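You operate a simulated robot arm through the tools that you are given. There is no shell and no other tool. Be economical: measure what you need, move in short steps, check, and stop when the job is done.

Carry out the task below with a simulated robot arm. There is one attempt and no reset: what you move stays moved.

TASK
Pump 4 strokes of CLOVE and 2 of CEDAR into the tiny yellow-ringed beaker and stir them even.
Fine: stir with the black rod; the beaker ends in the steel dish, the rod in the clear glass.

Only the result counts: the job must be done as asked and must still hold three seconds after the hand-in. Knocking over, shifting, dropping, spilling or breaking anything else fails it.

THE ROBOT
A 6-joint arm with a two-finger parallel gripper, fixed in place. Base frame: the origin is at the foot of the arm, x ahead of it, y to its left, z up; the work surface is at about z = 0.75. Lengths are in m, angles in degrees, forces in N, time in s.
With the tool pointing down near the work surface it reaches from about 0.26 to 0.68 m from the base axis. Its first joint turns from -66.0 to 66.0 degrees. Payload 2.9 kg.
The tool frame sits at the grasp point between the pads (the TCP): z along the fingers, y along the line on which they close. The tips reach 0.03 m beyond it. Largest opening 0.11 m; finger width 0.02, thickness 0.01; the body of the gripper, 0.048 by 0.112 m, starts 0.055 m behind the TCP.
Orientation is that of the tool frame in the base frame, as [roll, pitch, yaw] about the fixed x, y, z axes, in that order (R = Rz(yaw) Ry(pitch) Rx(roll)). With the fingers straight down and closing along the base's y, the tool's x points along the base's -x, its y along +y and its z along -z.

THE INTERFACE
- The arm moves only by the tool step_arm. Its argument "deltas" is a list of rows, each an object (a shift or turn left out is 0, a gripper value left out holds the last) with "slide": the shift along the tool's x, y, z in m, a list of three; "turn": the turn, a rotation vector about the tool's x, y, z in degrees, a list of three; "hand": the closure, from 0 (fully open) to 1 (shut). In form: [{"slide": [dx, dy, dz], "turn": [ax, ay, az], "hand": hand}, ...]. A call has 1 to 20 rows; each row shifts and turns the commanded pose from where the row before left it, along the tool's axes as they then stand. A row lasts 0.2 s, in which the tool goes at most 0.05 m and 8.6 degrees; a call with a longer step from one row to the next is refused whole, and so is a gripper value outside its range. A pose out of reach is approached as far as the arm can. The call stops where the force on the tool passes 70 N (or 10 N more than at its start, if that is more) or the arm is blocked; 0.2 s more then pass. Each finger travels about 0.108 m/s and halts on what it meets, pressing with about 29 N; the grip force reading is that of the motor and also rises with nothing between the fingers. The clock runs only during rows and for 0.2 s after the last one: add rows that do not move to give the fingers time. It gives the time, the measured TCP pose, the force on the tool (base axes), the opening and the grip force at its end, in the units of the frame above (readings bear some noise).
- Cameras (640 x 400 px; columns grow to the right, rows downward): "scene" is fixed at [0.0801, 0.4128, 1.4098]; the picture's right is [-0.83, -0.55, 0.00], its down [-0.25, 0.37, -0.89] and it looks along [0.49, -0.74, -0.45] (base axes); focal length 362 px, centre (320, 200). "wrist" rides on the gripper at [-0.036, 0, -0.057] in the tool frame; the picture's right is [0.00, -1.00, 0.00], its down [0.97, 0.00, -0.24] and it looks along [0.24, 0.00, 0.97] (tool axes); focal length 218 px, centre (320, 200).
- grab_frame(camera): a new picture of that camera. It takes no simulated time.
- locate(camera, pixels): there is no depth. For up to 12 entries [column, row, z] of the newest picture of that camera ("zoom" is the newest enlarged one), the place [x, y] in the base frame at which the ray of that pixel passes the height z, good to about 0.002 m, but the place of the scene camera against the robot may be out by one fixed shift of up to 0.025 m in any direction. It takes no simulated time.
- inspect(camera, box): a new picture of the part [left, top, right, bottom] of that camera's present view, enlarged. It takes no simulated time.
- finish_job(): hands the job in; it is judged then, once.

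Work in short steps. Measure before you move; look again where a grasp or a placing could have gone wrong, and mend it. You have 80 turns and 38 pictures in all, those below and enlarged ones among them. Open the gripper and draw the arm clear of the work before you hand the job in, unless the task says otherwise; then end with one line.

The tools are called after ">>>" by a JSON object that holds its "name" and its "arguments". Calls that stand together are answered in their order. step_arm: Moves the arm, as the interface text tells. Its arguments: {"type":"object","properties":{"deltas":{"type":"array","items":{"type":"object","properties":{"slide":{"type":"array","items":{"type":"number"}},"turn":{"type":"array","items":{"type":"number"}},"hand":{"type":"number"}}}}},"required":["deltas"]} The other tools are called the same way: grab_frame (camera) takes a picture; locate (camera, pixels) gives the place at which the rays of pixels pass given heights; inspect (camera, box) takes an enlarged picture of a part of a camera's view; finish_job () hands the job in.

At the start:

```text
t: 0.0
ee_pos: [0.473, -0.1561, 1.1522]
ee_rot: [179.9, 0.1, -180.0]
wrist_force: [-0.3, -0.3, -0.4]
gripper_width: 0.11
grip_force: 0.1
```

scene: 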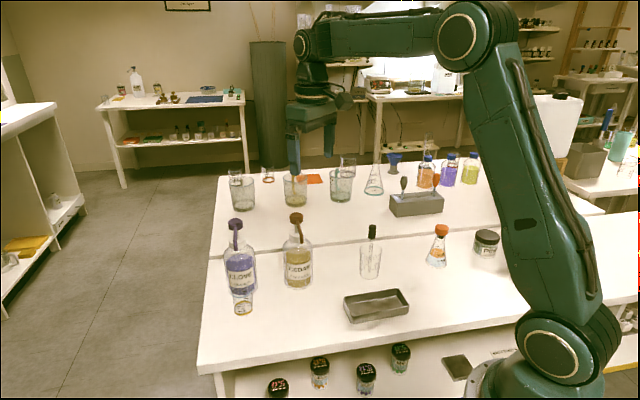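
wrist: 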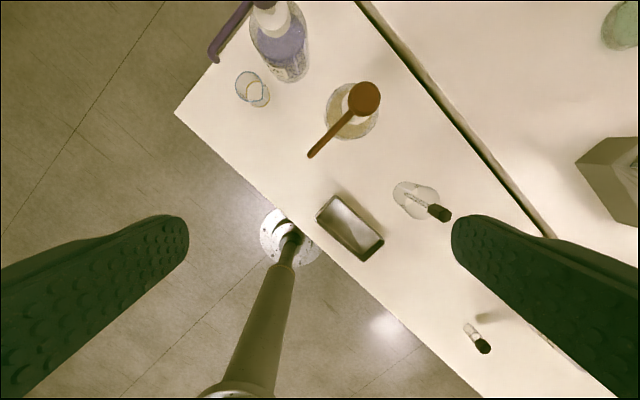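

The scene shows the CLOVE bottle at about (238,260), CEDAR (?) at about (298,255), the beaker at (242,303), the glass with the black rod at (371,255) and the dish at (376,305). I'll enlarge these areas to get details.

>>> {"name": "inspect", "arguments": {"camera": "scene", "box": [200, 200, 420, 337]}}

>>> {"name": "inspect", "arguments": {"camera": "wrist", "box": [180, 0, 500, 200]}}

```text
2.91 times, centred on (310, 268) of scene
```

zoom: 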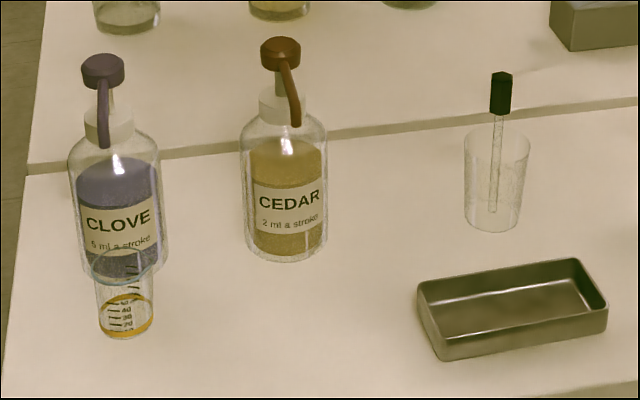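

```text
2.00 times, centred on (340, 100) of wrist
```

zoom: 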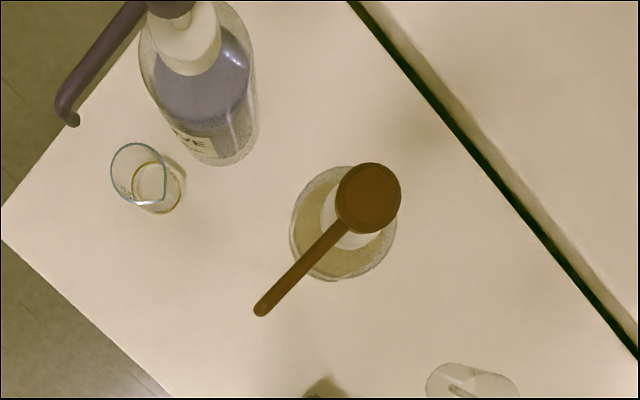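

I'll locate the features in the wrist enlargement at trial heights, to get the layout.

>>> {"name": "locate", "arguments": {"camera": "zoom", "pixels": [[157, 188, 0.75], [138, 172, 0.82], [343, 222, 0.75], [368, 198, 0.93], [262, 310, 0.9], [70, 120, 0.9], [210, 120, 0.75], [320, 252, 0.75], [0, 205, 0.75], [465, 385, 0.82]]}}

>>> {"name": "locate", "arguments": {"camera": "scene", "pixels": [[242, 311, 0.75], [298, 284, 0.75], [240, 290, 0.75], [369, 275, 0.75], [372, 228, 0.9], [376, 305, 0.75], [297, 216, 0.93], [235, 223, 0.93], [302, 243, 0.9], [236, 248, 0.9], [347, 292, 0.77], [409, 309, 0.77]]}}

>>> {"name": "locate", "arguments": {"camera": "wrist", "pixels": [[317, 205, 0.78], [333, 195, 0.78], [383, 241, 0.78], [363, 260, 0.75], [175, 110, 0.75], [283, 213, 0.75], [438, 212, 0.9], [415, 205, 0.83], [424, 195, 0.75]]}}

```text
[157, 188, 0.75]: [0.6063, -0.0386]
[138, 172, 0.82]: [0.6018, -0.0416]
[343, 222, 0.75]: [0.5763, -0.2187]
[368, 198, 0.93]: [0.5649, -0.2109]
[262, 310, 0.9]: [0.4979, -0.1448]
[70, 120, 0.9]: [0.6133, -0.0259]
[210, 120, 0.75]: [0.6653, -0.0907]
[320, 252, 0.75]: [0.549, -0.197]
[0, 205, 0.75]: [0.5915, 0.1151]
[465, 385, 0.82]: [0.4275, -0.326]
```

```text
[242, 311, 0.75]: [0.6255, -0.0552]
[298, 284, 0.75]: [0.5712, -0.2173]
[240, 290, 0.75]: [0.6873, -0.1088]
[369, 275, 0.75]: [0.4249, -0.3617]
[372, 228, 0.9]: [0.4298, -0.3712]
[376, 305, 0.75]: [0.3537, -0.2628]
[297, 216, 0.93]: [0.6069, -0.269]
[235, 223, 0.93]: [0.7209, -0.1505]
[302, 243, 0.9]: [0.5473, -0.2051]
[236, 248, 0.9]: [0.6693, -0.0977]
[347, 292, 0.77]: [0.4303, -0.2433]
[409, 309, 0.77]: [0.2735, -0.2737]
```

```text
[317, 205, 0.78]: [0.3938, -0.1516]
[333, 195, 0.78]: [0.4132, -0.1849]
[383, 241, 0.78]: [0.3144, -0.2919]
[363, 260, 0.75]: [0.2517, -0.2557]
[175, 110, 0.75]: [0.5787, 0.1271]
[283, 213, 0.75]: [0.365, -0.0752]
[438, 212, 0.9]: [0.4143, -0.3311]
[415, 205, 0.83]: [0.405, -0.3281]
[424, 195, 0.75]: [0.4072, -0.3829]
```

Wrist-based estimates: beaker near (0.605,-0.04), clove bottle near (0.68,-0.10), cedar near (0.57,-0.215), dish near (0.35,-0.22), glass near (0.41,-0.34). To triangulate heights I move the wrist camera above the beaker/clove, staying at z 1.15.

>>> {"name": "step_arm", "arguments": {"deltas": [{"slide": [-0.03, 0.025, 0]}, {"slide": [-0.03, 0.025, 0]}, {"slide": [-0.03, 0.025, 0]}, {"slide": [-0.02, 0.025, 0]}, {}]}}

>>> {"name": "grab_frame", "arguments": {"camera": "wrist"}}

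```text
t: 1.2
ee_pos: [0.5832, -0.0569, 1.1528]
ee_rot: [179.9, -0.1, -180.0]
wrist_force: [-0.5, -0.4, 0.9]
gripper_width: 0.11
grip_force: 0.1
```

```text
33 pictures are left
```

wrist: 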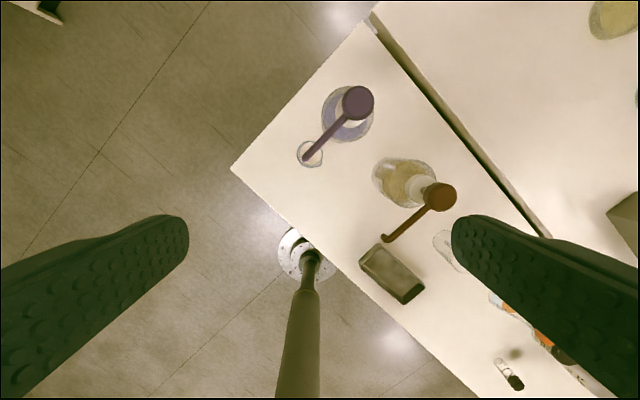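

>>> {"name": "inspect", "arguments": {"camera": "wrist", "box": [280, 70, 472, 190]}}

>>> {"name": "inspect", "arguments": {"camera": "wrist", "box": [350, 170, 494, 260]}}

```text
3.33 times, centred on (376, 130) of wrist
```

zoom: 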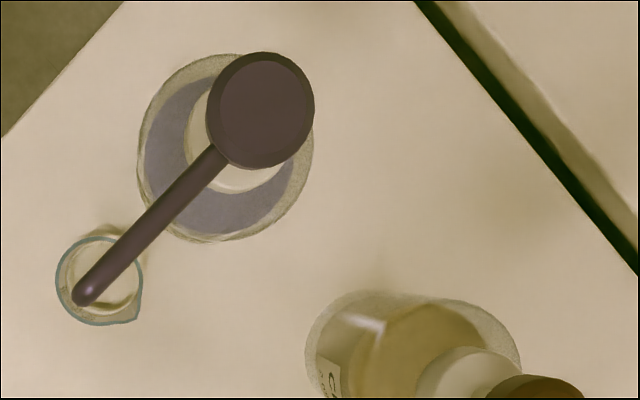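

```text
4.44 times, centred on (422, 215) of wrist
```

zoom: 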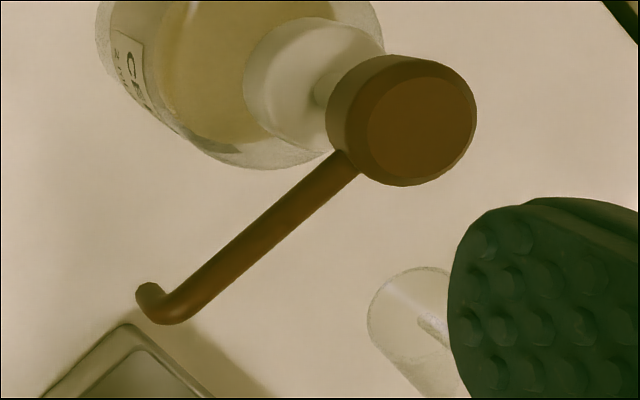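

Triangulated: clove outlet at about (0.604,-0.037, 0.925), with the beaker (rim centre about 0.605,-0.039) already under it; clove head top at about (0.664,-0.098,0.960); cedar head (0.559,-0.204,0.960), outlet (0.497,-0.1435,0.92). I close the fingers and hover over the clove head with tips at about 0.99.

>>> {"name": "step_arm", "arguments": {"deltas": [{"hand": 1, "slide": [-0.03, -0.015, 0]}, {"slide": [-0.03, -0.015, 0]}, {"slide": [-0.021, -0.011, 0]}, {}, {"slide": [0, 0, 0.04]}, {"slide": [0, 0, 0.04]}, {"slide": [0, 0, 0.04]}, {}, {}]}}

>>> {"name": "grab_frame", "arguments": {"camera": "wrist"}}

>>> {"name": "inspect", "arguments": {"camera": "scene", "box": [180, 160, 340, 330]}}

```text
t: 3.2
ee_pos: [0.6132, -0.0803, 1.0241]
ee_rot: [-179.9, 0.0, 180.0]
wrist_force: [0.0, 0.2, -0.8]
gripper_width: 0.0
grip_force: 29.2
out of reach, approached as far as the arm can: row 2, 3
```

```text
30 pictures are left
```

wrist: 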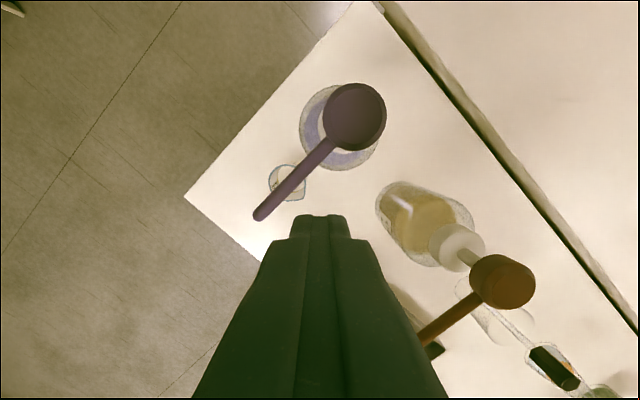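

```text
2.35 times, centred on (260, 245) of scene
```

zoom: 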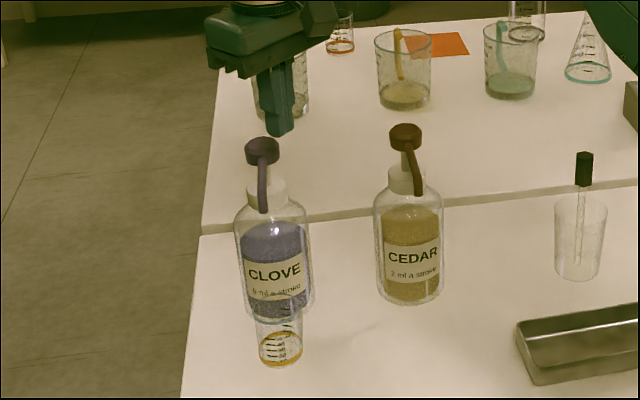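

The reach limit clipped the xy shift at z 1.15 (now 0.613,-0.080). Lower down it should reach farther, so I try the remainder at this height.

>>> {"name": "step_arm", "arguments": {"deltas": [{"slide": [-0.025, -0.009, 0]}, {"slide": [-0.026, -0.009, 0]}, {}]}}

```text
t: 4.0
ee_pos: [0.6564, -0.094, 1.0232]
ee_rot: [179.9, -0.1, 180.0]
wrist_force: [0.1, 0.2, 0.0]
gripper_width: 0.0
grip_force: 29.0
out of reach, approached as far as the arm can: row 2
```

Only 8 mm short; I descend 20 mm (tips about 0.973) and add the remainder.

>>> {"name": "step_arm", "arguments": {"deltas": [{"slide": [0, 0, 0.02]}, {"slide": [-0.008, -0.004, 0]}, {}]}}

>>> {"name": "grab_frame", "arguments": {"camera": "wrist"}}

>>> {"name": "inspect", "arguments": {"camera": "scene", "box": [200, 180, 280, 320]}}

```text
t: 4.8
ee_pos: [0.6585, -0.0955, 1.0027]
ee_rot: [-180.0, 0.0, -180.0]
wrist_force: [0.3, -0.1, 0.2]
gripper_width: 0.0
grip_force: 29.4
out of reach, approached as far as the arm can: row 2
```

```text
28 pictures are left
```

wrist: 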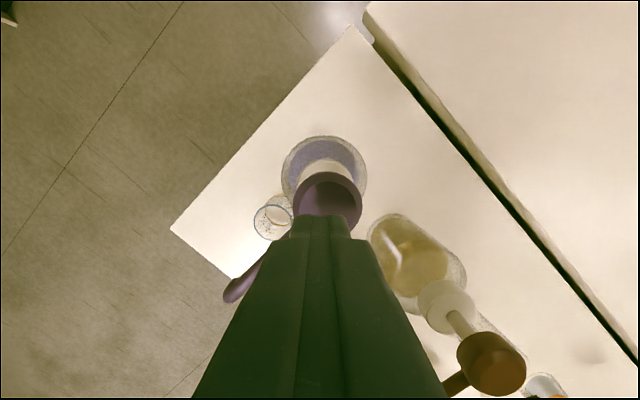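

```text
2.86 times, centred on (240, 250) of scene
```

zoom: 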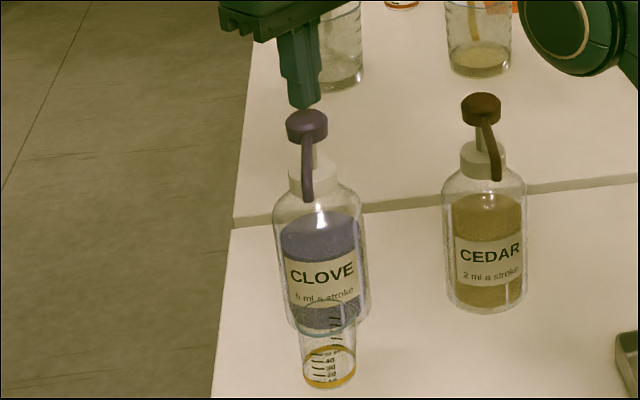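

Tips sit just above the clove head, about 6 mm off centre, which is within its 16 mm radius. I press slowly straight down for the first stroke and watch the force.

>>> {"name": "step_arm", "arguments": {"deltas": [{"slide": [0, 0, 0.008]}, {"slide": [0, 0, 0.004]}, {"slide": [0, 0, 0.004]}, {"slide": [0, 0, 0.004]}]}}

```text
t: 5.8
ee_pos: [0.6593, -0.0948, 0.9834]
ee_rot: [-179.9, 0.1, -179.9]
wrist_force: [-1.5, 0.6, 3.8]
gripper_width: 0.0001
grip_force: 29.4
```

A 3.8 N force shows contact; continuing down in small steps.

>>> {"name": "step_arm", "arguments": {"deltas": [{"slide": [0, 0, 0.004]}, {"slide": [0, 0, 0.003]}, {"slide": [0, 0, 0.003]}]}}

```text
t: 6.6
ee_pos: [0.6592, -0.0959, 0.9742]
ee_rot: [-180.0, 0.1, -180.0]
wrist_force: [-2.6, -0.1, 10.7]
gripper_width: 0.0
grip_force: 28.4
```

Spring force is 10.7 N at z 0.974, still rising smoothly; I go on to the stop.

>>> {"name": "step_arm", "arguments": {"deltas": [{"slide": [0, 0, 0.003]}, {"slide": [0, 0, 0.002]}, {"slide": [0, 0, 0.002]}]}}

>>> {"name": "inspect", "arguments": {"camera": "scene", "box": [200, 180, 280, 320]}}

```text
t: 7.4
ee_pos: [0.6593, -0.0951, 0.9714]
ee_rot: [180.0, 0.5, 180.0]
wrist_force: [-15.7, 3.0, 37.4]
gripper_width: 0.0
grip_force: 29.1
```

```text
2.86 times, centred on (240, 250) of scene
```

zoom: 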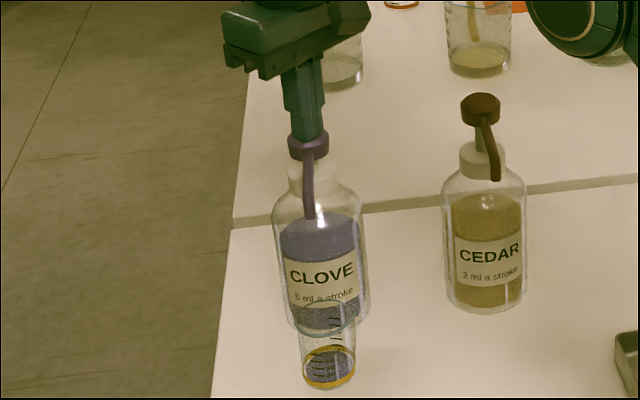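

The head hit its stop at z about 0.971 (37 N) and purple liquid is in the beaker: stroke 1. Now I rise clear, let the head return, and press stroke 2 with a slightly smaller over-press.

>>> {"name": "step_arm", "arguments": {"deltas": [{"slide": [0, 0, -0.01]}, {"slide": [0, 0, -0.01]}, {"slide": [0, 0, -0.01]}, {}, {}]}}

>>> {"name": "inspect", "arguments": {"camera": "scene", "box": [200, 180, 280, 320]}}

```text
t: 8.6
ee_pos: [0.659, -0.0957, 0.9963]
ee_rot: [-180.0, -0.1, 179.9]
wrist_force: [0.6, 0.2, 0.3]
gripper_width: 0.0
grip_force: 28.8
```

```text
2.86 times, centred on (240, 250) of scene
```

zoom: 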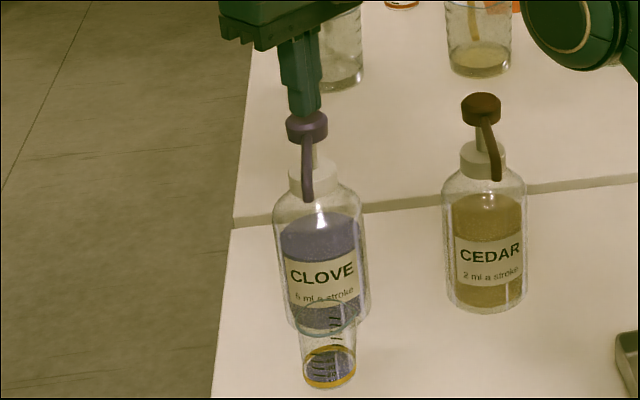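

The head has returned and the bottle hasn't moved. Stroke 2.

>>> {"name": "step_arm", "arguments": {"deltas": [{"slide": [0, 0, 0.008]}, {"slide": [0, 0, 0.008]}, {"slide": [0, 0, 0.007]}, {"slide": [0, 0, 0.004]}, {}]}}

```text
t: 9.8
ee_pos: [0.659, -0.0957, 0.9718]
ee_rot: [180.0, 0.2, -179.9]
wrist_force: [-6.1, 4.2, 26.5]
gripper_width: 0.0
grip_force: 28.9
```

Force reached 26.5 N at z 0.972, so stroke 2 bottomed. I release and do stroke 3 the same way.

>>> {"name": "step_arm", "arguments": {"deltas": [{"slide": [0, 0, -0.009]}, {"slide": [0, 0, -0.009]}, {"slide": [0, 0, -0.009]}, {}, {}, {"slide": [0, 0, 0.008]}, {"slide": [0, 0, 0.008]}, {"slide": [0, 0, 0.007]}, {"slide": [0, 0, 0.004]}, {}]}}

>>> {"name": "inspect", "arguments": {"camera": "scene", "box": [200, 180, 280, 320]}}

```text
t: 12.0
ee_pos: [0.6582, -0.0952, 0.9722]
ee_rot: [180.0, 0.2, -180.0]
wrist_force: [-9.0, 2.4, 28.4]
gripper_width: 0.0
grip_force: 28.9
```

```text
2.86 times, centred on (240, 250) of scene
```

zoom: 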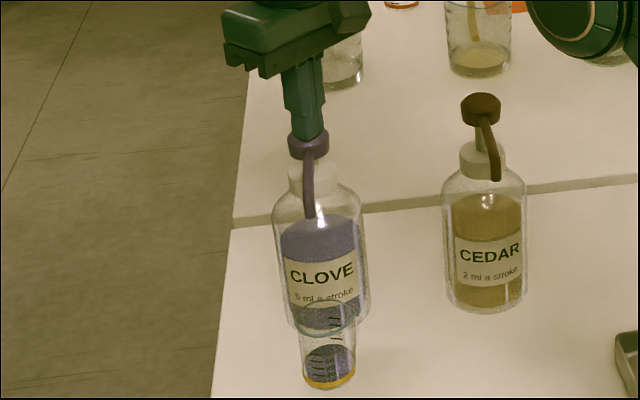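

The level has risen as it should: 3 strokes in. Now stroke 4, then I rise well clear.

>>> {"name": "step_arm", "arguments": {"deltas": [{"slide": [0, 0, -0.009]}, {"slide": [0, 0, -0.009]}, {"slide": [0, 0, -0.009]}, {}, {}, {"slide": [0, 0, 0.008]}, {"slide": [0, 0, 0.008]}, {"slide": [0, 0, 0.007]}, {"slide": [0, 0, 0.004]}, {}]}}

>>> {"name": "step_arm", "arguments": {"deltas": [{"slide": [0, 0, -0.01]}, {"slide": [0, 0, -0.01]}, {"slide": [0, 0, -0.02]}, {"slide": [0, 0, -0.02]}, {}]}}

>>> {"name": "inspect", "arguments": {"camera": "scene", "box": [200, 200, 280, 320]}}

```text
t: 14.2
ee_pos: [0.6593, -0.0944, 0.9717]
ee_rot: [179.9, 0.3, -180.0]
wrist_force: [-7.9, 1.9, 29.1]
gripper_width: 0.0
grip_force: 28.5
```

```text
t: 15.4
ee_pos: [0.6538, -0.0936, 1.0259]
ee_rot: [-180.0, -0.1, 180.0]
wrist_force: [-0.3, -0.8, 0.1]
gripper_width: 0.0001
grip_force: 29.0
out of reach, approached as far as the arm can: row 4
```

```text
3.33 times, centred on (240, 260) of scene
```

zoom: 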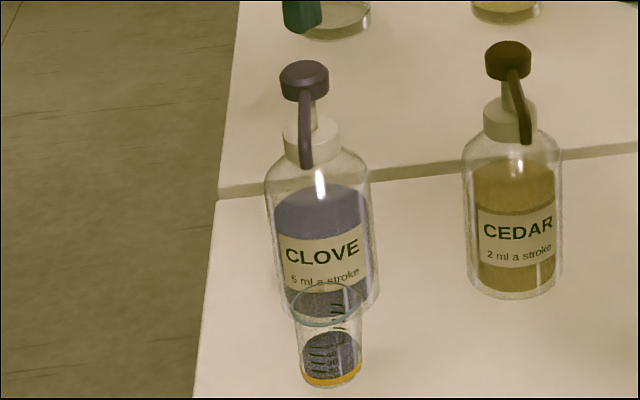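

All 4 clove strokes are in. The nozzle is above the beaker, so I need a tilted grasp: 45° yaw (approaching away from the corner, toward the bottle) and 45° tilt. First I retreat to (0.534, 0.032) high up and reorient there, with the fingers at about 0.075 opening.

>>> {"name": "step_arm", "arguments": {"deltas": [{"slide": [0.03, 0.0315, 0]}, {"slide": [0.03, 0.0315, 0]}, {"slide": [0.03, 0.0315, 0]}, {"slide": [0.03, 0.0315, 0], "hand": 0.32}, {"turn": [0, 0, 7.5]}, {"turn": [0, 0, 7.5]}, {"turn": [0, 0, 7.5]}, {"turn": [0, 0, 7.5]}, {"turn": [0, 0, 7.5]}, {"turn": [0, 0, 7.5]}, {"turn": [0, -7.5, 0]}, {"turn": [0, -7.5, 0]}, {"turn": [0, -7.5, 0]}, {"turn": [0, -7.5, 0]}, {"turn": [0, -7.5, 0]}, {"turn": [0, -7.5, 0]}, {}]}}

>>> {"name": "grab_frame", "arguments": {"camera": "wrist"}}

```text
t: 19.0
ee_pos: [0.5334, 0.0321, 1.027]
ee_rot: [-179.9, 45.1, 135.1]
wrist_force: [-0.3, -0.2, -0.3]
gripper_width: 0.075
grip_force: 0.1
```

```text
22 pictures are left
```

wrist: 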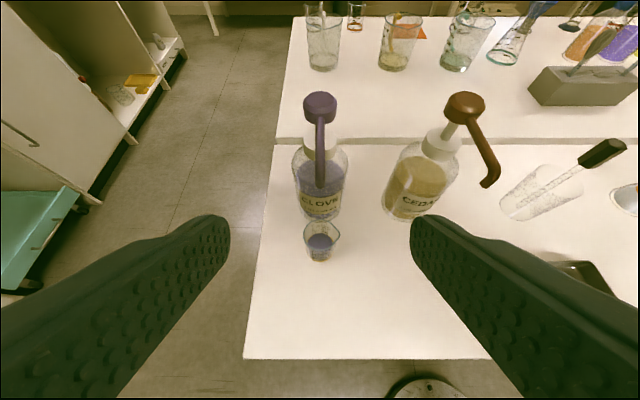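

Alignment is good: the beaker is centred at column 320 between the fingers. I lower straight down to z 0.79 at the standoff point.

>>> {"name": "step_arm", "arguments": {"deltas": [{"slide": [0.03, 0, 0.03]}, {"slide": [0.03, 0, 0.03]}, {"slide": [0.03, 0, 0.03]}, {"slide": [0.03, 0, 0.03]}, {"slide": [0.025, 0, 0.025]}, {"slide": [0.0225, 0, 0.0225]}, {}]}}

>>> {"name": "grab_frame", "arguments": {"camera": "wrist"}}

```text
t: 20.6
ee_pos: [0.5321, 0.0295, 0.7905]
ee_rot: [180.0, 45.0, 135.1]
wrist_force: [-0.4, -0.2, -0.2]
gripper_width: 0.0751
grip_force: 0.1
```

```text
21 pictures are left
```

wrist: 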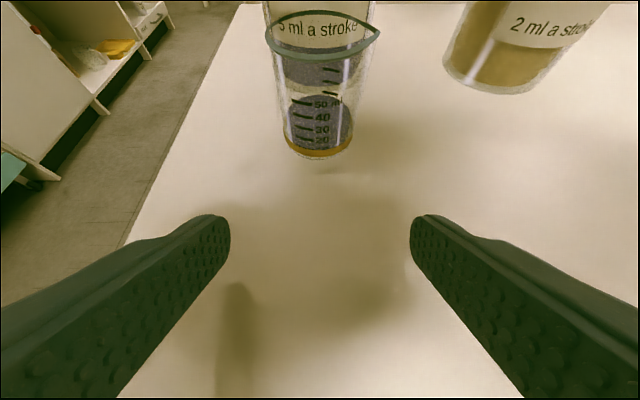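

The beaker is centred (base at column 319). I advance 0.1 m horizontally so that the pads straddle it.

>>> {"name": "step_arm", "arguments": {"deltas": [{"slide": [-0.0141, 0, 0.0141]}, {"slide": [-0.0141, 0, 0.0141]}, {"slide": [-0.0141, 0, 0.0141]}, {"slide": [-0.0141, 0, 0.0141]}, {"slide": [-0.0135, 0, 0.0135]}, {}]}}

>>> {"name": "grab_frame", "arguments": {"camera": "wrist"}}

>>> {"name": "inspect", "arguments": {"camera": "scene", "box": [190, 200, 310, 340]}}

```text
t: 22.0
ee_pos: [0.6026, -0.0373, 0.7911]
ee_rot: [180.0, 44.9, 135.1]
wrist_force: [-0.2, 0.2, 0.7]
gripper_width: 0.0747
grip_force: 0.1
```

```text
20 pictures are left
```

wrist: 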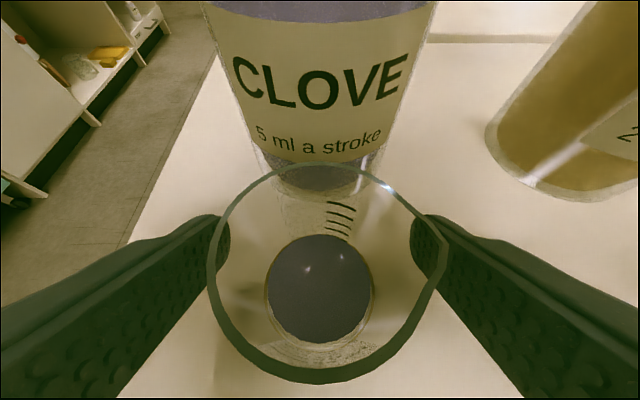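

```text
2.86 times, centred on (250, 270) of scene
```

zoom: 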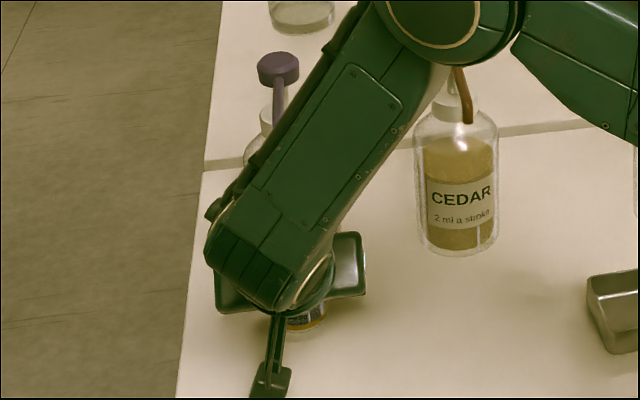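

The beaker sits between the pads. I close gradually to a light squeeze.

>>> {"name": "step_arm", "arguments": {"deltas": [{"hand": 0.5}, {"hand": 0.56}, {"hand": 0.6}, {"hand": 0.64}, {}]}}

```text
t: 23.2
ee_pos: [0.6034, -0.0366, 0.7914]
ee_rot: [180.0, 45.0, 135.0]
wrist_force: [-0.9, 0.3, 1.3]
gripper_width: 0.0439
grip_force: 28.7
```

Gripped at 0.044 m. I lift 25 mm (the rim stays well below the nozzle) and draw back along the approach line.

>>> {"name": "step_arm", "arguments": {"deltas": [{"slide": [-0.006, 0, -0.006]}, {"slide": [-0.006, 0, -0.006]}, {"slide": [-0.0057, 0, -0.0057]}, {}, {"slide": [0.0118, 0, -0.0118]}, {"slide": [0.0118, 0, -0.0118]}, {"slide": [0.0118, 0, -0.0118]}, {"slide": [0.0118, 0, -0.0118]}, {"slide": [0.0118, 0, -0.0118]}, {"slide": [0.0118, 0, -0.0118]}, {}]}}

>>> {"name": "grab_frame", "arguments": {"camera": "wrist"}}

```text
t: 25.6
ee_pos: [0.5324, 0.0323, 0.8164]
ee_rot: [-180.0, 45.0, 135.1]
wrist_force: [0.0, -0.5, -0.1]
gripper_width: 0.0441
grip_force: 28.9
```

```text
18 pictures are left
```

wrist: 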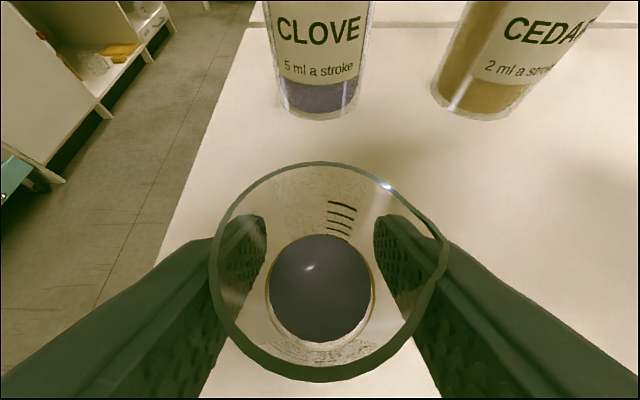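

The beaker is held upright. I shift 0.149 m laterally to the standoff in front of the cedar nozzle.

>>> {"name": "step_arm", "arguments": {"deltas": [{"slide": [0.0012, -0.0248, -0.0012]}, {"slide": [0.0013, -0.0248, -0.0013]}, {"slide": [0, -0.0248, 0]}, {"slide": [0, -0.0248, 0]}, {"slide": [0, -0.0248, 0]}, {"slide": [0, -0.0248, 0]}, {}, {}]}}

>>> {"name": "grab_frame", "arguments": {"camera": "wrist"}}

>>> {"name": "inspect", "arguments": {"camera": "scene", "box": [210, 180, 450, 330]}}

```text
t: 27.4
ee_pos: [0.4248, -0.0707, 0.8161]
ee_rot: [-179.9, 45.1, 135.0]
wrist_force: [0.8, 0.4, -0.6]
gripper_width: 0.044
grip_force: 28.7
```

```text
17 pictures are left
```

wrist: 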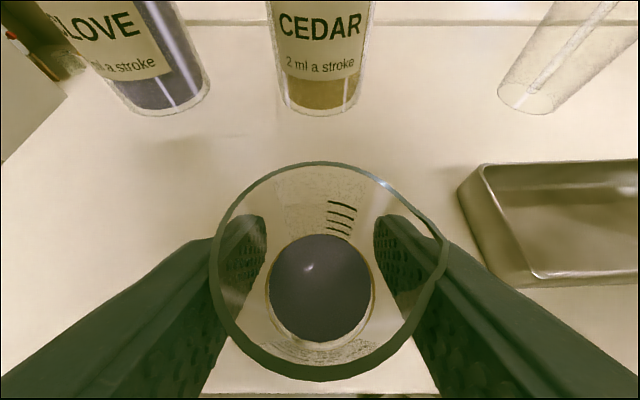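

```text
2.67 times, centred on (330, 255) of scene
```

zoom: 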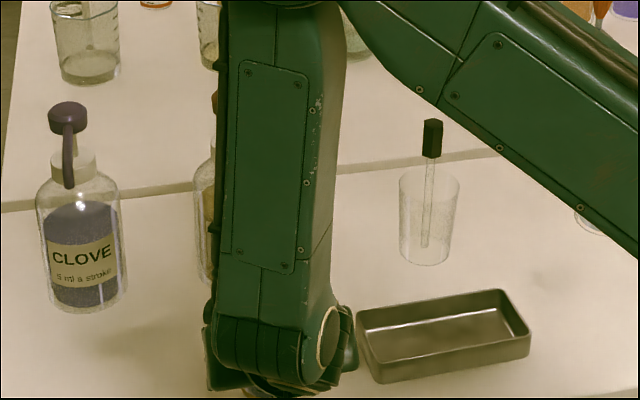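

The cedar bottle appears exactly where clove did (base at column 318, row 113), so the relative position matches. I'll locate the dish and the glass from this view for later, and advance 0.1 m under the nozzle.

>>> {"name": "locate", "arguments": {"camera": "wrist", "pixels": [[482, 166, 0.775], [639, 160, 0.775], [532, 278, 0.775], [639, 274, 0.775], [459, 185, 0.75], [503, 283, 0.75], [525, 96, 0.75], [585, 10, 0.83], [318, 95, 0.75]]}}

>>> {"name": "step_arm", "arguments": {"deltas": [{"slide": [-0.0118, 0, 0.0118]}, {"slide": [-0.0118, 0, 0.0118]}, {"slide": [-0.0118, 0, 0.0118]}, {"slide": [-0.0118, 0, 0.0118]}, {"slide": [-0.0118, 0, 0.0118]}, {"slide": [-0.0118, 0, 0.0118]}, {}, {"slide": [0.006, 0, 0.006]}, {"slide": [0.006, 0, 0.006]}, {"slide": [0.0032, 0, 0.0032]}, {}]}}

>>> {"name": "grab_frame", "arguments": {"camera": "wrist"}}

```text
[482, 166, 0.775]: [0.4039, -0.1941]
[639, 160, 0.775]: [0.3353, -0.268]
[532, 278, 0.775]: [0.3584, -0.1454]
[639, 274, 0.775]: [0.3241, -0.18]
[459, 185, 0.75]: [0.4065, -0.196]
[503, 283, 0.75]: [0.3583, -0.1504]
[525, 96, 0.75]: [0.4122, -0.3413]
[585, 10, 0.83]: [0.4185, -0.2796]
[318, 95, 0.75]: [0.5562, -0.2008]
```

```text
t: 29.8
ee_pos: [0.4955, -0.1414, 0.7947]
ee_rot: [180.0, 45.0, 134.9]
wrist_force: [0.5, -0.3, 0.3]
gripper_width: 0.0441
grip_force: 28.5
```

```text
15 pictures are left
```

wrist: 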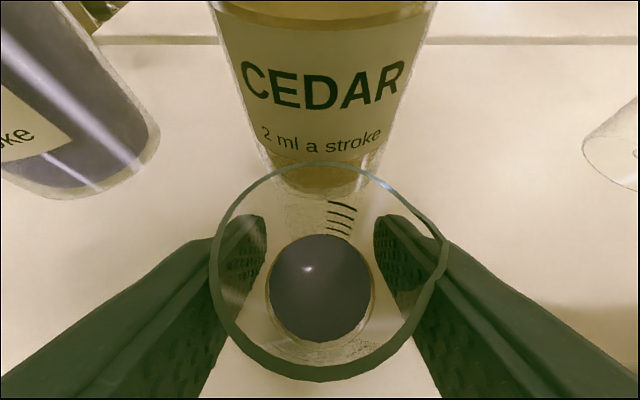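

The view matches the clove alignment (label position identical). I lower the remaining 3.5 mm, open, then check.

>>> {"name": "step_arm", "arguments": {"deltas": [{"slide": [0.0012, 0, 0.0012]}, {"slide": [0.0009, 0, 0.0009]}, {}]}}

```text
t: 30.6
ee_pos: [0.4967, -0.1408, 0.7912]
ee_rot: [-179.9, 44.9, 134.9]
wrist_force: [-1.2, 0.1, 2.1]
gripper_width: 0.0441
grip_force: 29.1
```

A 2.1 N reading at z 0.791 shows the beaker is seated. I open, retract and rise.

>>> {"name": "step_arm", "arguments": {"deltas": [{"hand": 0.55}, {"hand": 0.48}, {"hand": 0.32}, {}, {"slide": [0.0118, 0, -0.0118]}, {"slide": [0.0118, 0, -0.0118]}, {"slide": [0.0118, 0, -0.0118]}, {"slide": [0.0118, 0, -0.0118]}, {"slide": [0.0118, 0, -0.0118]}, {"slide": [0.0118, 0, -0.0118]}, {"slide": [-0.03, 0, -0.03]}, {"slide": [-0.03, 0, -0.03]}, {"slide": [-0.03, 0, -0.03]}, {"slide": [-0.03, 0, -0.03]}, {"slide": [-0.03, 0, -0.03]}, {}]}}

>>> {"name": "grab_frame", "arguments": {"camera": "wrist"}}

```text
t: 34.0
ee_pos: [0.4254, -0.0703, 1.004]
ee_rot: [-179.9, 44.9, 135.1]
wrist_force: [0.9, 0.5, -0.2]
gripper_width: 0.0746
grip_force: 0.1
```

```text
14 pictures are left
```

wrist: 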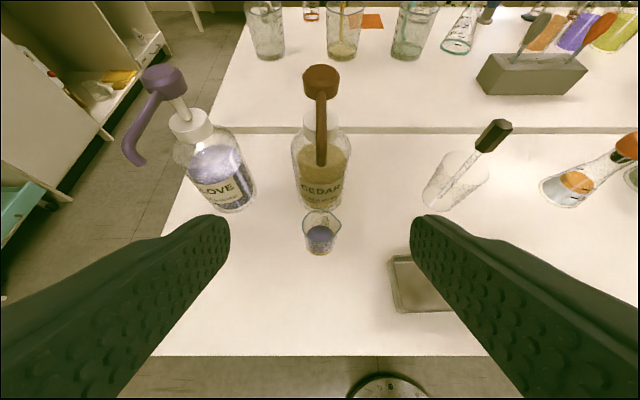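

The beaker is directly below the cedar nozzle. I bring the tool upright, close the fingers, and move 0.1885 m along the diagonal over the cedar head with tips at about 0.99.

>>> {"name": "step_arm", "arguments": {"deltas": [{"turn": [0, 7.5, 0], "hand": 1}, {"turn": [0, 7.5, 0]}, {"turn": [0, 7.5, 0]}, {"turn": [0, 7.5, 0]}, {"turn": [0, 7.5, 0]}, {"turn": [0, 7.5, 0]}, {"slide": [0, 0, -0.02]}, {"slide": [-0.04, 0, 0]}, {"slide": [-0.04, 0, 0]}, {"slide": [-0.04, 0, 0]}, {"slide": [-0.04, 0, 0]}, {"slide": [-0.0285, 0, 0]}, {}, {}]}}

>>> {"name": "grab_frame", "arguments": {"camera": "wrist"}}

```text
t: 37.0
ee_pos: [0.5585, -0.2034, 1.0232]
ee_rot: [180.0, 0.0, 134.9]
wrist_force: [0.2, 0.0, 0.2]
gripper_width: 0.0
grip_force: 29.3
```

```text
13 pictures are left
```

wrist: 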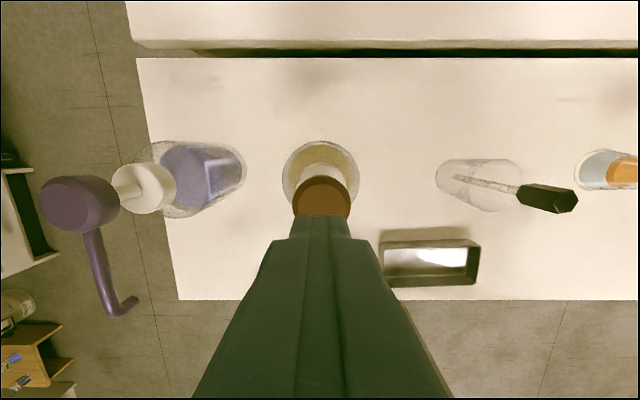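

Centred over the cedar head (column 320). Stroke 1: descend and press to the same depth (about 0.9695 commanded).

>>> {"name": "step_arm", "arguments": {"deltas": [{"slide": [0, 0, 0.014]}, {"slide": [0, 0, 0.0135]}, {"slide": [0, 0, 0.008]}, {"slide": [0, 0, 0.008]}, {"slide": [0, 0, 0.006]}, {"slide": [0, 0, 0.004]}, {}]}}

>>> {"name": "inspect", "arguments": {"camera": "scene", "box": [220, 180, 380, 320]}}

```text
t: 38.6
ee_pos: [0.558, -0.2034, 0.9728]
ee_rot: [179.9, 0.2, 134.9]
wrist_force: [-8.2, 3.0, 28.2]
gripper_width: 0.0002
grip_force: 28.5
```

```text
2.86 times, centred on (300, 250) of scene
```

zoom: 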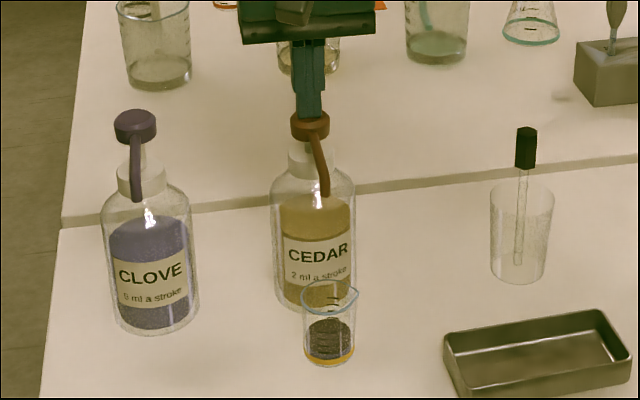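

Bottomed at 28 N with no spill seen. Stroke 2, then I release and rise.

>>> {"name": "step_arm", "arguments": {"deltas": [{"slide": [0, 0, -0.009]}, {"slide": [0, 0, -0.009]}, {"slide": [0, 0, -0.009]}, {}, {}, {"slide": [0, 0, 0.008]}, {"slide": [0, 0, 0.008]}, {"slide": [0, 0, 0.007]}, {"slide": [0, 0, 0.004]}, {}]}}

>>> {"name": "step_arm", "arguments": {"deltas": [{"slide": [0, 0, -0.01]}, {"slide": [0, 0, -0.01]}, {"slide": [0, 0, -0.02]}, {"slide": [0, 0, -0.02]}, {}]}}

>>> {"name": "inspect", "arguments": {"camera": "scene", "box": [270, 200, 430, 330]}}

```text
t: 40.8
ee_pos: [0.5571, -0.2033, 0.9737]
ee_rot: [-180.0, 0.2, 135.0]
wrist_force: [-8.4, 2.4, 27.0]
gripper_width: 0.0
grip_force: 28.6
```

```text
t: 42.0
ee_pos: [0.5575, -0.2034, 1.0287]
ee_rot: [180.0, -0.2, 135.1]
wrist_force: [-0.8, -0.5, -1.1]
gripper_width: 0.0002
grip_force: 29.2
```

```text
3.08 times, centred on (350, 265) of scene
```

zoom: 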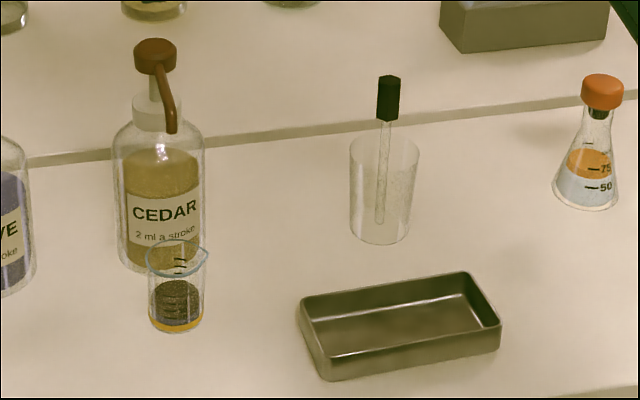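

The beaker now holds two layers and must go to the dish. I retrace: back off along the diagonal, tilt 45°, open to 0.075 and lower to the standoff.

>>> {"name": "step_arm", "arguments": {"deltas": [{"slide": [0.04, 0, 0]}, {"slide": [0.04, 0, 0]}, {"slide": [0.04, 0, 0]}, {"slide": [0.04, 0, 0]}, {"slide": [0.0285, 0, 0], "hand": 0.32}, {"turn": [0, -7.5, 0]}, {"turn": [0, -7.5, 0]}, {"turn": [0, -7.5, 0]}, {"turn": [0, -7.5, 0]}, {"turn": [0, -7.5, 0]}, {"turn": [0, -7.5, 0]}, {"slide": [0.03, 0, 0.03]}, {"slide": [0.03, 0, 0.03]}, {"slide": [0.03, 0, 0.03]}, {"slide": [0.03, 0, 0.03]}, {"slide": [0.025, 0, 0.025]}, {"slide": [0.0225, 0, 0.0225]}, {}]}}

>>> {"name": "grab_frame", "arguments": {"camera": "wrist"}}

```text
t: 45.8
ee_pos: [0.4252, -0.0696, 0.7914]
ee_rot: [-179.9, 45.0, 135.0]
wrist_force: [-0.3, -0.2, -0.1]
gripper_width: 0.0748
grip_force: 0.0
```

```text
10 pictures are left
```

wrist: 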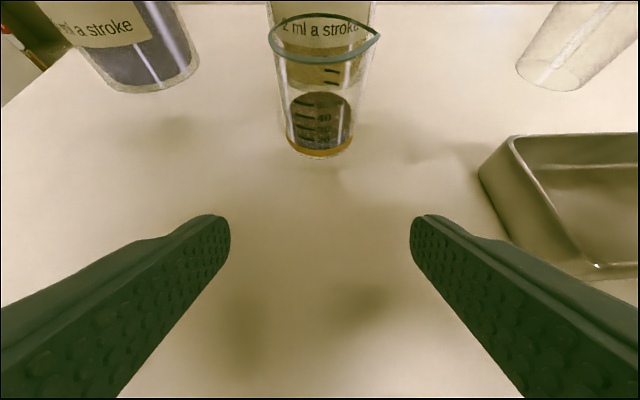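

Beaker centred at column 320. I advance 0.1 m, grip, lift 25 mm and back out.

>>> {"name": "step_arm", "arguments": {"deltas": [{"slide": [-0.0141, 0, 0.0141]}, {"slide": [-0.0141, 0, 0.0141]}, {"slide": [-0.0141, 0, 0.0141]}, {"slide": [-0.0141, 0, 0.0141]}, {"slide": [-0.0141, 0, 0.0141]}, {}, {"hand": 0.5}, {"hand": 0.56}, {"hand": 0.6}, {"hand": 0.64}, {}]}}

>>> {"name": "step_arm", "arguments": {"deltas": [{"slide": [-0.006, 0, -0.006]}, {"slide": [-0.006, 0, -0.006]}, {"slide": [-0.0057, 0, -0.0057]}, {}, {"slide": [0.0118, 0, -0.0118]}, {"slide": [0.0118, 0, -0.0118]}, {"slide": [0.0118, 0, -0.0118]}, {"slide": [0.0118, 0, -0.0118]}, {"slide": [0.0118, 0, -0.0118]}, {"slide": [0.0118, 0, -0.0118]}, {}, {"slide": [-0.01, 0, -0.01]}, {"slide": [-0.01, 0, -0.01]}, {"slide": [-0.01, 0, -0.01]}, {}]}}

```text
t: 48.2
ee_pos: [0.4964, -0.1414, 0.7942]
ee_rot: [180.0, 45.0, 135.0]
wrist_force: [-0.7, -0.4, 0.6]
gripper_width: 0.0439
grip_force: 29.6
```

```text
t: 51.4
ee_pos: [0.4246, -0.0706, 0.8605]
ee_rot: [-180.0, 44.9, 135.0]
wrist_force: [0.5, 0.4, 0.0]
gripper_width: 0.0438
grip_force: 28.6
```

Held at 0.0438 m, z 0.8605. I carry it over the dish to TCP (0.345,-0.211), watching whether that is within reach.

>>> {"name": "step_arm", "arguments": {"deltas": [{"slide": [-0.0043, -0.0222, 0.0043]}, {"slide": [-0.0043, -0.0222, 0.0043]}, {"slide": [-0.0043, -0.0222, 0.0043]}, {"slide": [-0.0043, -0.0222, 0.0043]}, {"slide": [-0.0044, -0.0222, 0.0044]}, {"slide": [-0.0044, -0.0223, 0.0044]}, {"slide": [-0.0044, -0.0223, 0.0044]}, {}]}}

>>> {"name": "grab_frame", "arguments": {"camera": "wrist"}}

```text
t: 53.2
ee_pos: [0.346, -0.2108, 0.8604]
ee_rot: [180.0, 44.9, 135.0]
wrist_force: [0.6, 0.5, -0.9]
gripper_width: 0.0443
grip_force: 28.8
```

```text
9 pictures are left
```

wrist: 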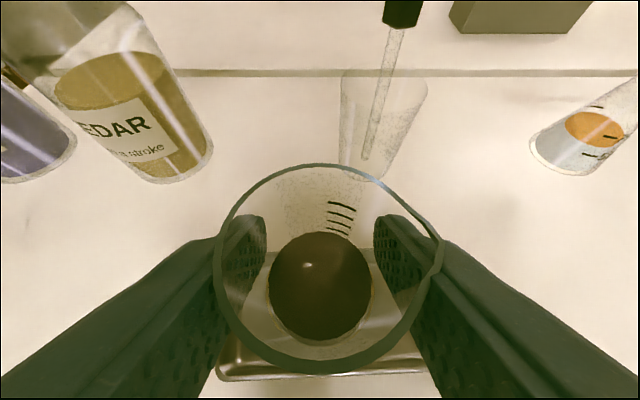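

Reached. I check the dish's edges against the TCP (near edge at row about 374, far edge visible at about row 255).

>>> {"name": "locate", "arguments": {"camera": "wrist", "pixels": [[218, 375, 0.775], [425, 370, 0.775], [375, 256, 0.775], [363, 165, 0.75], [385, 85, 0.83], [401, 14, 0.9]]}}

```text
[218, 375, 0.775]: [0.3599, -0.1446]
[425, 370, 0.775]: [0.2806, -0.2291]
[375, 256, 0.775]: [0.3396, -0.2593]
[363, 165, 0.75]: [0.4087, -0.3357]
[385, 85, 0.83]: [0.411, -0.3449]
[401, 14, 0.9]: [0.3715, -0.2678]
```

The dish's inner width runs in f from about 0.363 to 0.421; I back off 6 mm so that the beaker is centred, then lower most of the way.

>>> {"name": "step_arm", "arguments": {"deltas": [{"slide": [0.0042, 0, -0.0042]}, {}, {"slide": [0.01, 0, 0.01]}, {"slide": [0.01, 0, 0.01]}, {"slide": [0.01, 0, 0.01]}, {"slide": [0.0085, 0, 0.0085]}, {}]}}

>>> {"name": "step_arm", "arguments": {"deltas": [{"slide": [0.0014, 0, 0.0014]}, {"slide": [0.0014, 0, 0.0014]}, {}]}}

```text
t: 54.8
ee_pos: [0.341, -0.2048, 0.806]
ee_rot: [180.0, 45.1, 135.1]
wrist_force: [-0.7, 0.2, -0.8]
gripper_width: 0.0439
grip_force: 28.7
```

```text
t: 55.6
ee_pos: [0.3405, -0.2057, 0.8025]
ee_rot: [-179.9, 45.0, 135.1]
wrist_force: [0.3, 0.0, -0.1]
gripper_width: 0.044
grip_force: 28.7
```

No contact yet at 0.8025; I continue in small steps.

>>> {"name": "step_arm", "arguments": {"deltas": [{"slide": [0.0011, 0, 0.0011]}, {"slide": [0.0011, 0, 0.0011]}, {}]}}

```text
t: 56.4
ee_pos: [0.3411, -0.2067, 0.7991]
ee_rot: [-180.0, 45.0, 135.0]
wrist_force: [-0.5, -0.2, -0.9]
gripper_width: 0.0436
grip_force: 28.1
```

>>> {"name": "step_arm", "arguments": {"deltas": [{"slide": [0.0008, 0, 0.0008]}, {"slide": [0.0007, 0, 0.0007]}, {}]}}

```text
t: 57.2
ee_pos: [0.3408, -0.2051, 0.7966]
ee_rot: [180.0, 45.0, 135.0]
wrist_force: [-0.8, -0.3, 1.3]
gripper_width: 0.0436
grip_force: 28.4
```

Possibly touching (1.3 N); one more millimetre.

>>> {"name": "step_arm", "arguments": {"deltas": [{"slide": [0.0008, 0, 0.0008]}, {}]}}

```text
t: 57.8
ee_pos: [0.3417, -0.2058, 0.7965]
ee_rot: [-180.0, 45.0, 135.0]
wrist_force: [-0.6, -0.2, 6.0]
gripper_width: 0.044
grip_force: 28.5
```

Seated (6 N). I open to 0.066 and withdraw along the tool axis.

>>> {"name": "step_arm", "arguments": {"deltas": [{"slide": [-0.0005, 0, -0.0005], "hand": 0.58}, {"hand": 0.5}, {"hand": 0.4}, {}, {"slide": [0, 0, -0.015]}, {"slide": [0, 0, -0.02]}, {"slide": [0, 0, -0.03]}, {"slide": [0, 0, -0.03]}, {"slide": [-0.03, 0, -0.03]}, {"slide": [-0.03, 0, -0.03]}, {"slide": [-0.03, 0, -0.03]}, {}]}}

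>>> {"name": "grab_frame", "arguments": {"camera": "wrist"}}

```text
t: 60.4
ee_pos: [0.3443, -0.1763, 0.978]
ee_rot: [-180.0, 44.9, 135.1]
wrist_force: [-0.1, 0.3, 0.6]
gripper_width: 0.0661
grip_force: 0.1
out of reach, approached as far as the arm can: row 7, 8, 9
```

```text
8 pictures are left
```

wrist: 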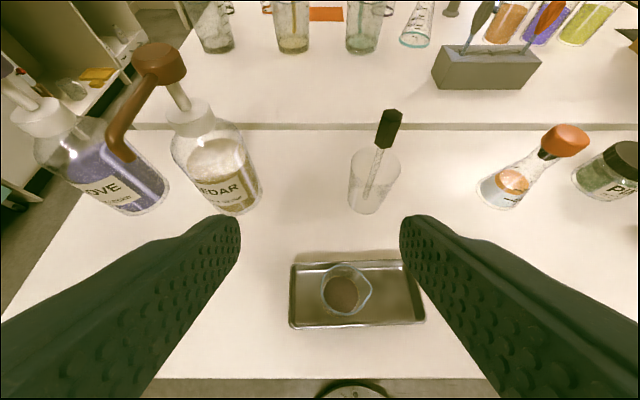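

The beaker stands in the dish. Triangulating the rod's cap: it spans z 0.87–0.907 at about (0.411,-0.340), nearly vertical; beaker centre (0.3426,-0.2076). I bring the tool upright, rise to about 1.0 and hover above the cap.

>>> {"name": "step_arm", "arguments": {"deltas": [{"turn": [0, 7.5, 0]}, {"turn": [0, 7.5, 0]}, {"turn": [0, 7.5, 0]}, {"turn": [0, 7.5, 0]}, {"turn": [0, 7.5, 0]}, {"turn": [0, 7.5, 0]}, {"slide": [0, 0, -0.025]}, {"slide": [-0.04, -0.017, 0]}, {"slide": [-0.04, -0.017, 0]}, {"slide": [-0.04, -0.017, 0]}, {"slide": [-0.0429, -0.0176, 0]}, {}, {}]}}

>>> {"name": "grab_frame", "arguments": {"camera": "wrist"}}

```text
t: 63.2
ee_pos: [0.4105, -0.3397, 1.0021]
ee_rot: [180.0, -0.1, 135.0]
wrist_force: [-0.2, -0.5, 0.1]
gripper_width: 0.0661
grip_force: 0.0
```

```text
7 pictures are left
```

wrist: 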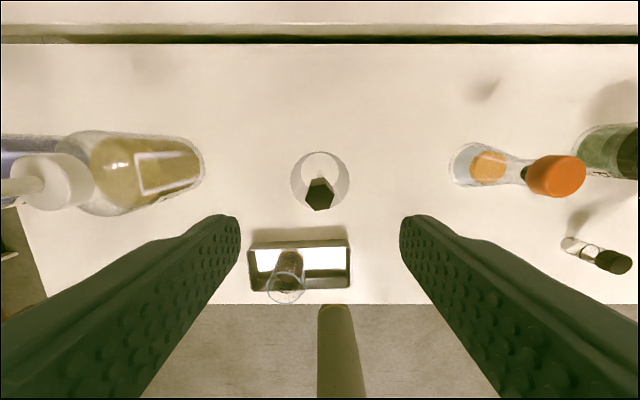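

The cap is centred (320,199). I lower 0.112 m to TCP z 0.89 and close on the cap.

>>> {"name": "step_arm", "arguments": {"deltas": [{"slide": [0, 0, 0.03]}, {"slide": [0, 0, 0.03]}, {"slide": [0, 0, 0.03]}, {"slide": [0, 0, 0.022]}, {}, {"hand": 0.6}, {"hand": 0.75}, {"hand": 0.85}, {"hand": 1}, {}, {}]}}

>>> {"name": "inspect", "arguments": {"camera": "scene", "box": [290, 190, 450, 330]}}

```text
t: 65.6
ee_pos: [0.4108, -0.3383, 0.8908]
ee_rot: [-180.0, 0.0, 135.0]
wrist_force: [-0.8, -0.1, 0.0]
gripper_width: 0.0187
grip_force: 28.7
```

```text
2.86 times, centred on (370, 260) of scene
```

zoom: 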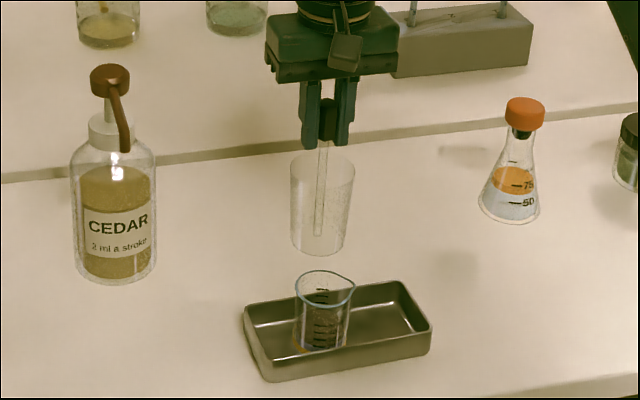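

Cap gripped at 0.0187 m. I lift 0.11 m (rod tip above the glass rim) and move over the beaker.

>>> {"name": "step_arm", "arguments": {"deltas": [{"slide": [0, 0, -0.02]}, {"slide": [0, 0, -0.03]}, {"slide": [0, 0, -0.03]}, {"slide": [0, 0, -0.03]}, {}, {"slide": [0.03, 0.0094, 0]}, {"slide": [0.03, 0.0094, 0]}, {"slide": [0.03, 0.0094, 0]}, {"slide": [0.03, 0.0094, 0]}, {"slide": [0.0206, 0.0066, 0]}, {}, {}]}}

>>> {"name": "grab_frame", "arguments": {"camera": "wrist"}}

>>> {"name": "inspect", "arguments": {"camera": "scene", "box": [310, 190, 440, 320]}}

```text
t: 68.2
ee_pos: [0.3432, -0.2092, 1.0004]
ee_rot: [180.0, 0.0, 134.9]
wrist_force: [0.3, 0.6, 0.1]
gripper_width: 0.0185
grip_force: 28.9
```

```text
5 pictures are left
```

wrist: 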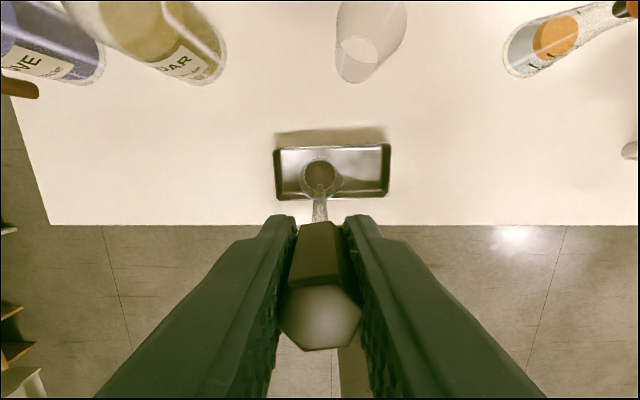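

```text
3.08 times, centred on (375, 255) of scene
```

zoom: 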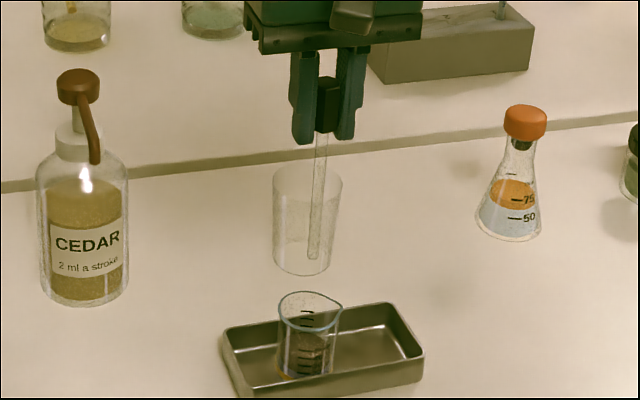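

The rod tip (320,187) lines up with the beaker opening. I lower 0.092 m into the beaker, then probe slowly.

>>> {"name": "step_arm", "arguments": {"deltas": [{"slide": [0, 0, 0.02]}, {"slide": [0, 0, 0.02]}, {"slide": [0, 0, 0.02]}, {"slide": [0, 0, 0.015]}, {"slide": [0, 0, 0.01]}, {"slide": [0, 0, 0.007]}, {}]}}

>>> {"name": "inspect", "arguments": {"camera": "scene", "box": [340, 240, 430, 330]}}

```text
t: 69.8
ee_pos: [0.344, -0.2101, 0.9082]
ee_rot: [180.0, 0.0, 135.1]
wrist_force: [0.3, 0.8, -0.4]
gripper_width: 0.0188
grip_force: 29.5
```

```text
4.44 times, centred on (385, 285) of scene
```

zoom: 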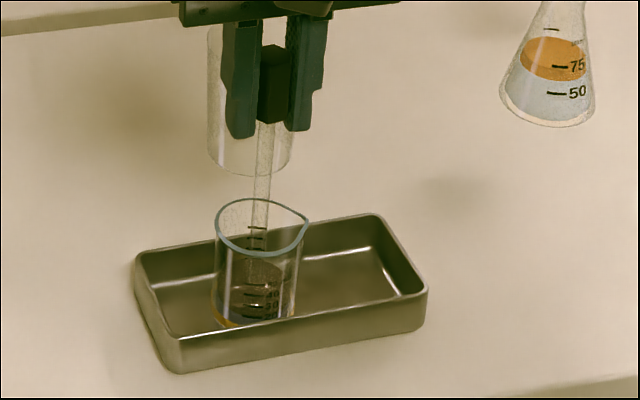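

The rod is inside. I lower 7 mm further (tip about 5 mm above the bottom), recentre by 2 mm, and check the force.

>>> {"name": "step_arm", "arguments": {"deltas": [{"slide": [0.002, 0, 0.004]}, {"slide": [0, 0, 0.003]}, {}]}}

>>> {"name": "step_arm", "arguments": {"deltas": [{"slide": [0.007, 0, 0]}, {"slide": [-0.00205, 0.00495, 0]}, {"slide": [-0.00495, 0.00205, 0]}, {"slide": [-0.00495, -0.00205, 0]}, {"slide": [-0.00205, -0.00495, 0]}, {"slide": [0.00205, -0.00495, 0]}, {"slide": [0.00495, -0.00205, 0]}, {"slide": [0.00495, 0.00205, 0]}, {"slide": [0.00205, 0.00495, 0]}]}}

```text
t: 70.6
ee_pos: [0.3431, -0.2074, 0.9012]
ee_rot: [179.9, 0.0, 135.0]
wrist_force: [-0.6, -0.4, -0.2]
gripper_width: 0.0187
grip_force: 29.2
```

```text
t: 72.6
ee_pos: [0.3356, -0.2026, 0.9021]
ee_rot: [180.0, -0.1, 135.0]
wrist_force: [-0.5, -0.2, 0.1]
gripper_width: 0.0186
grip_force: 29.0
```

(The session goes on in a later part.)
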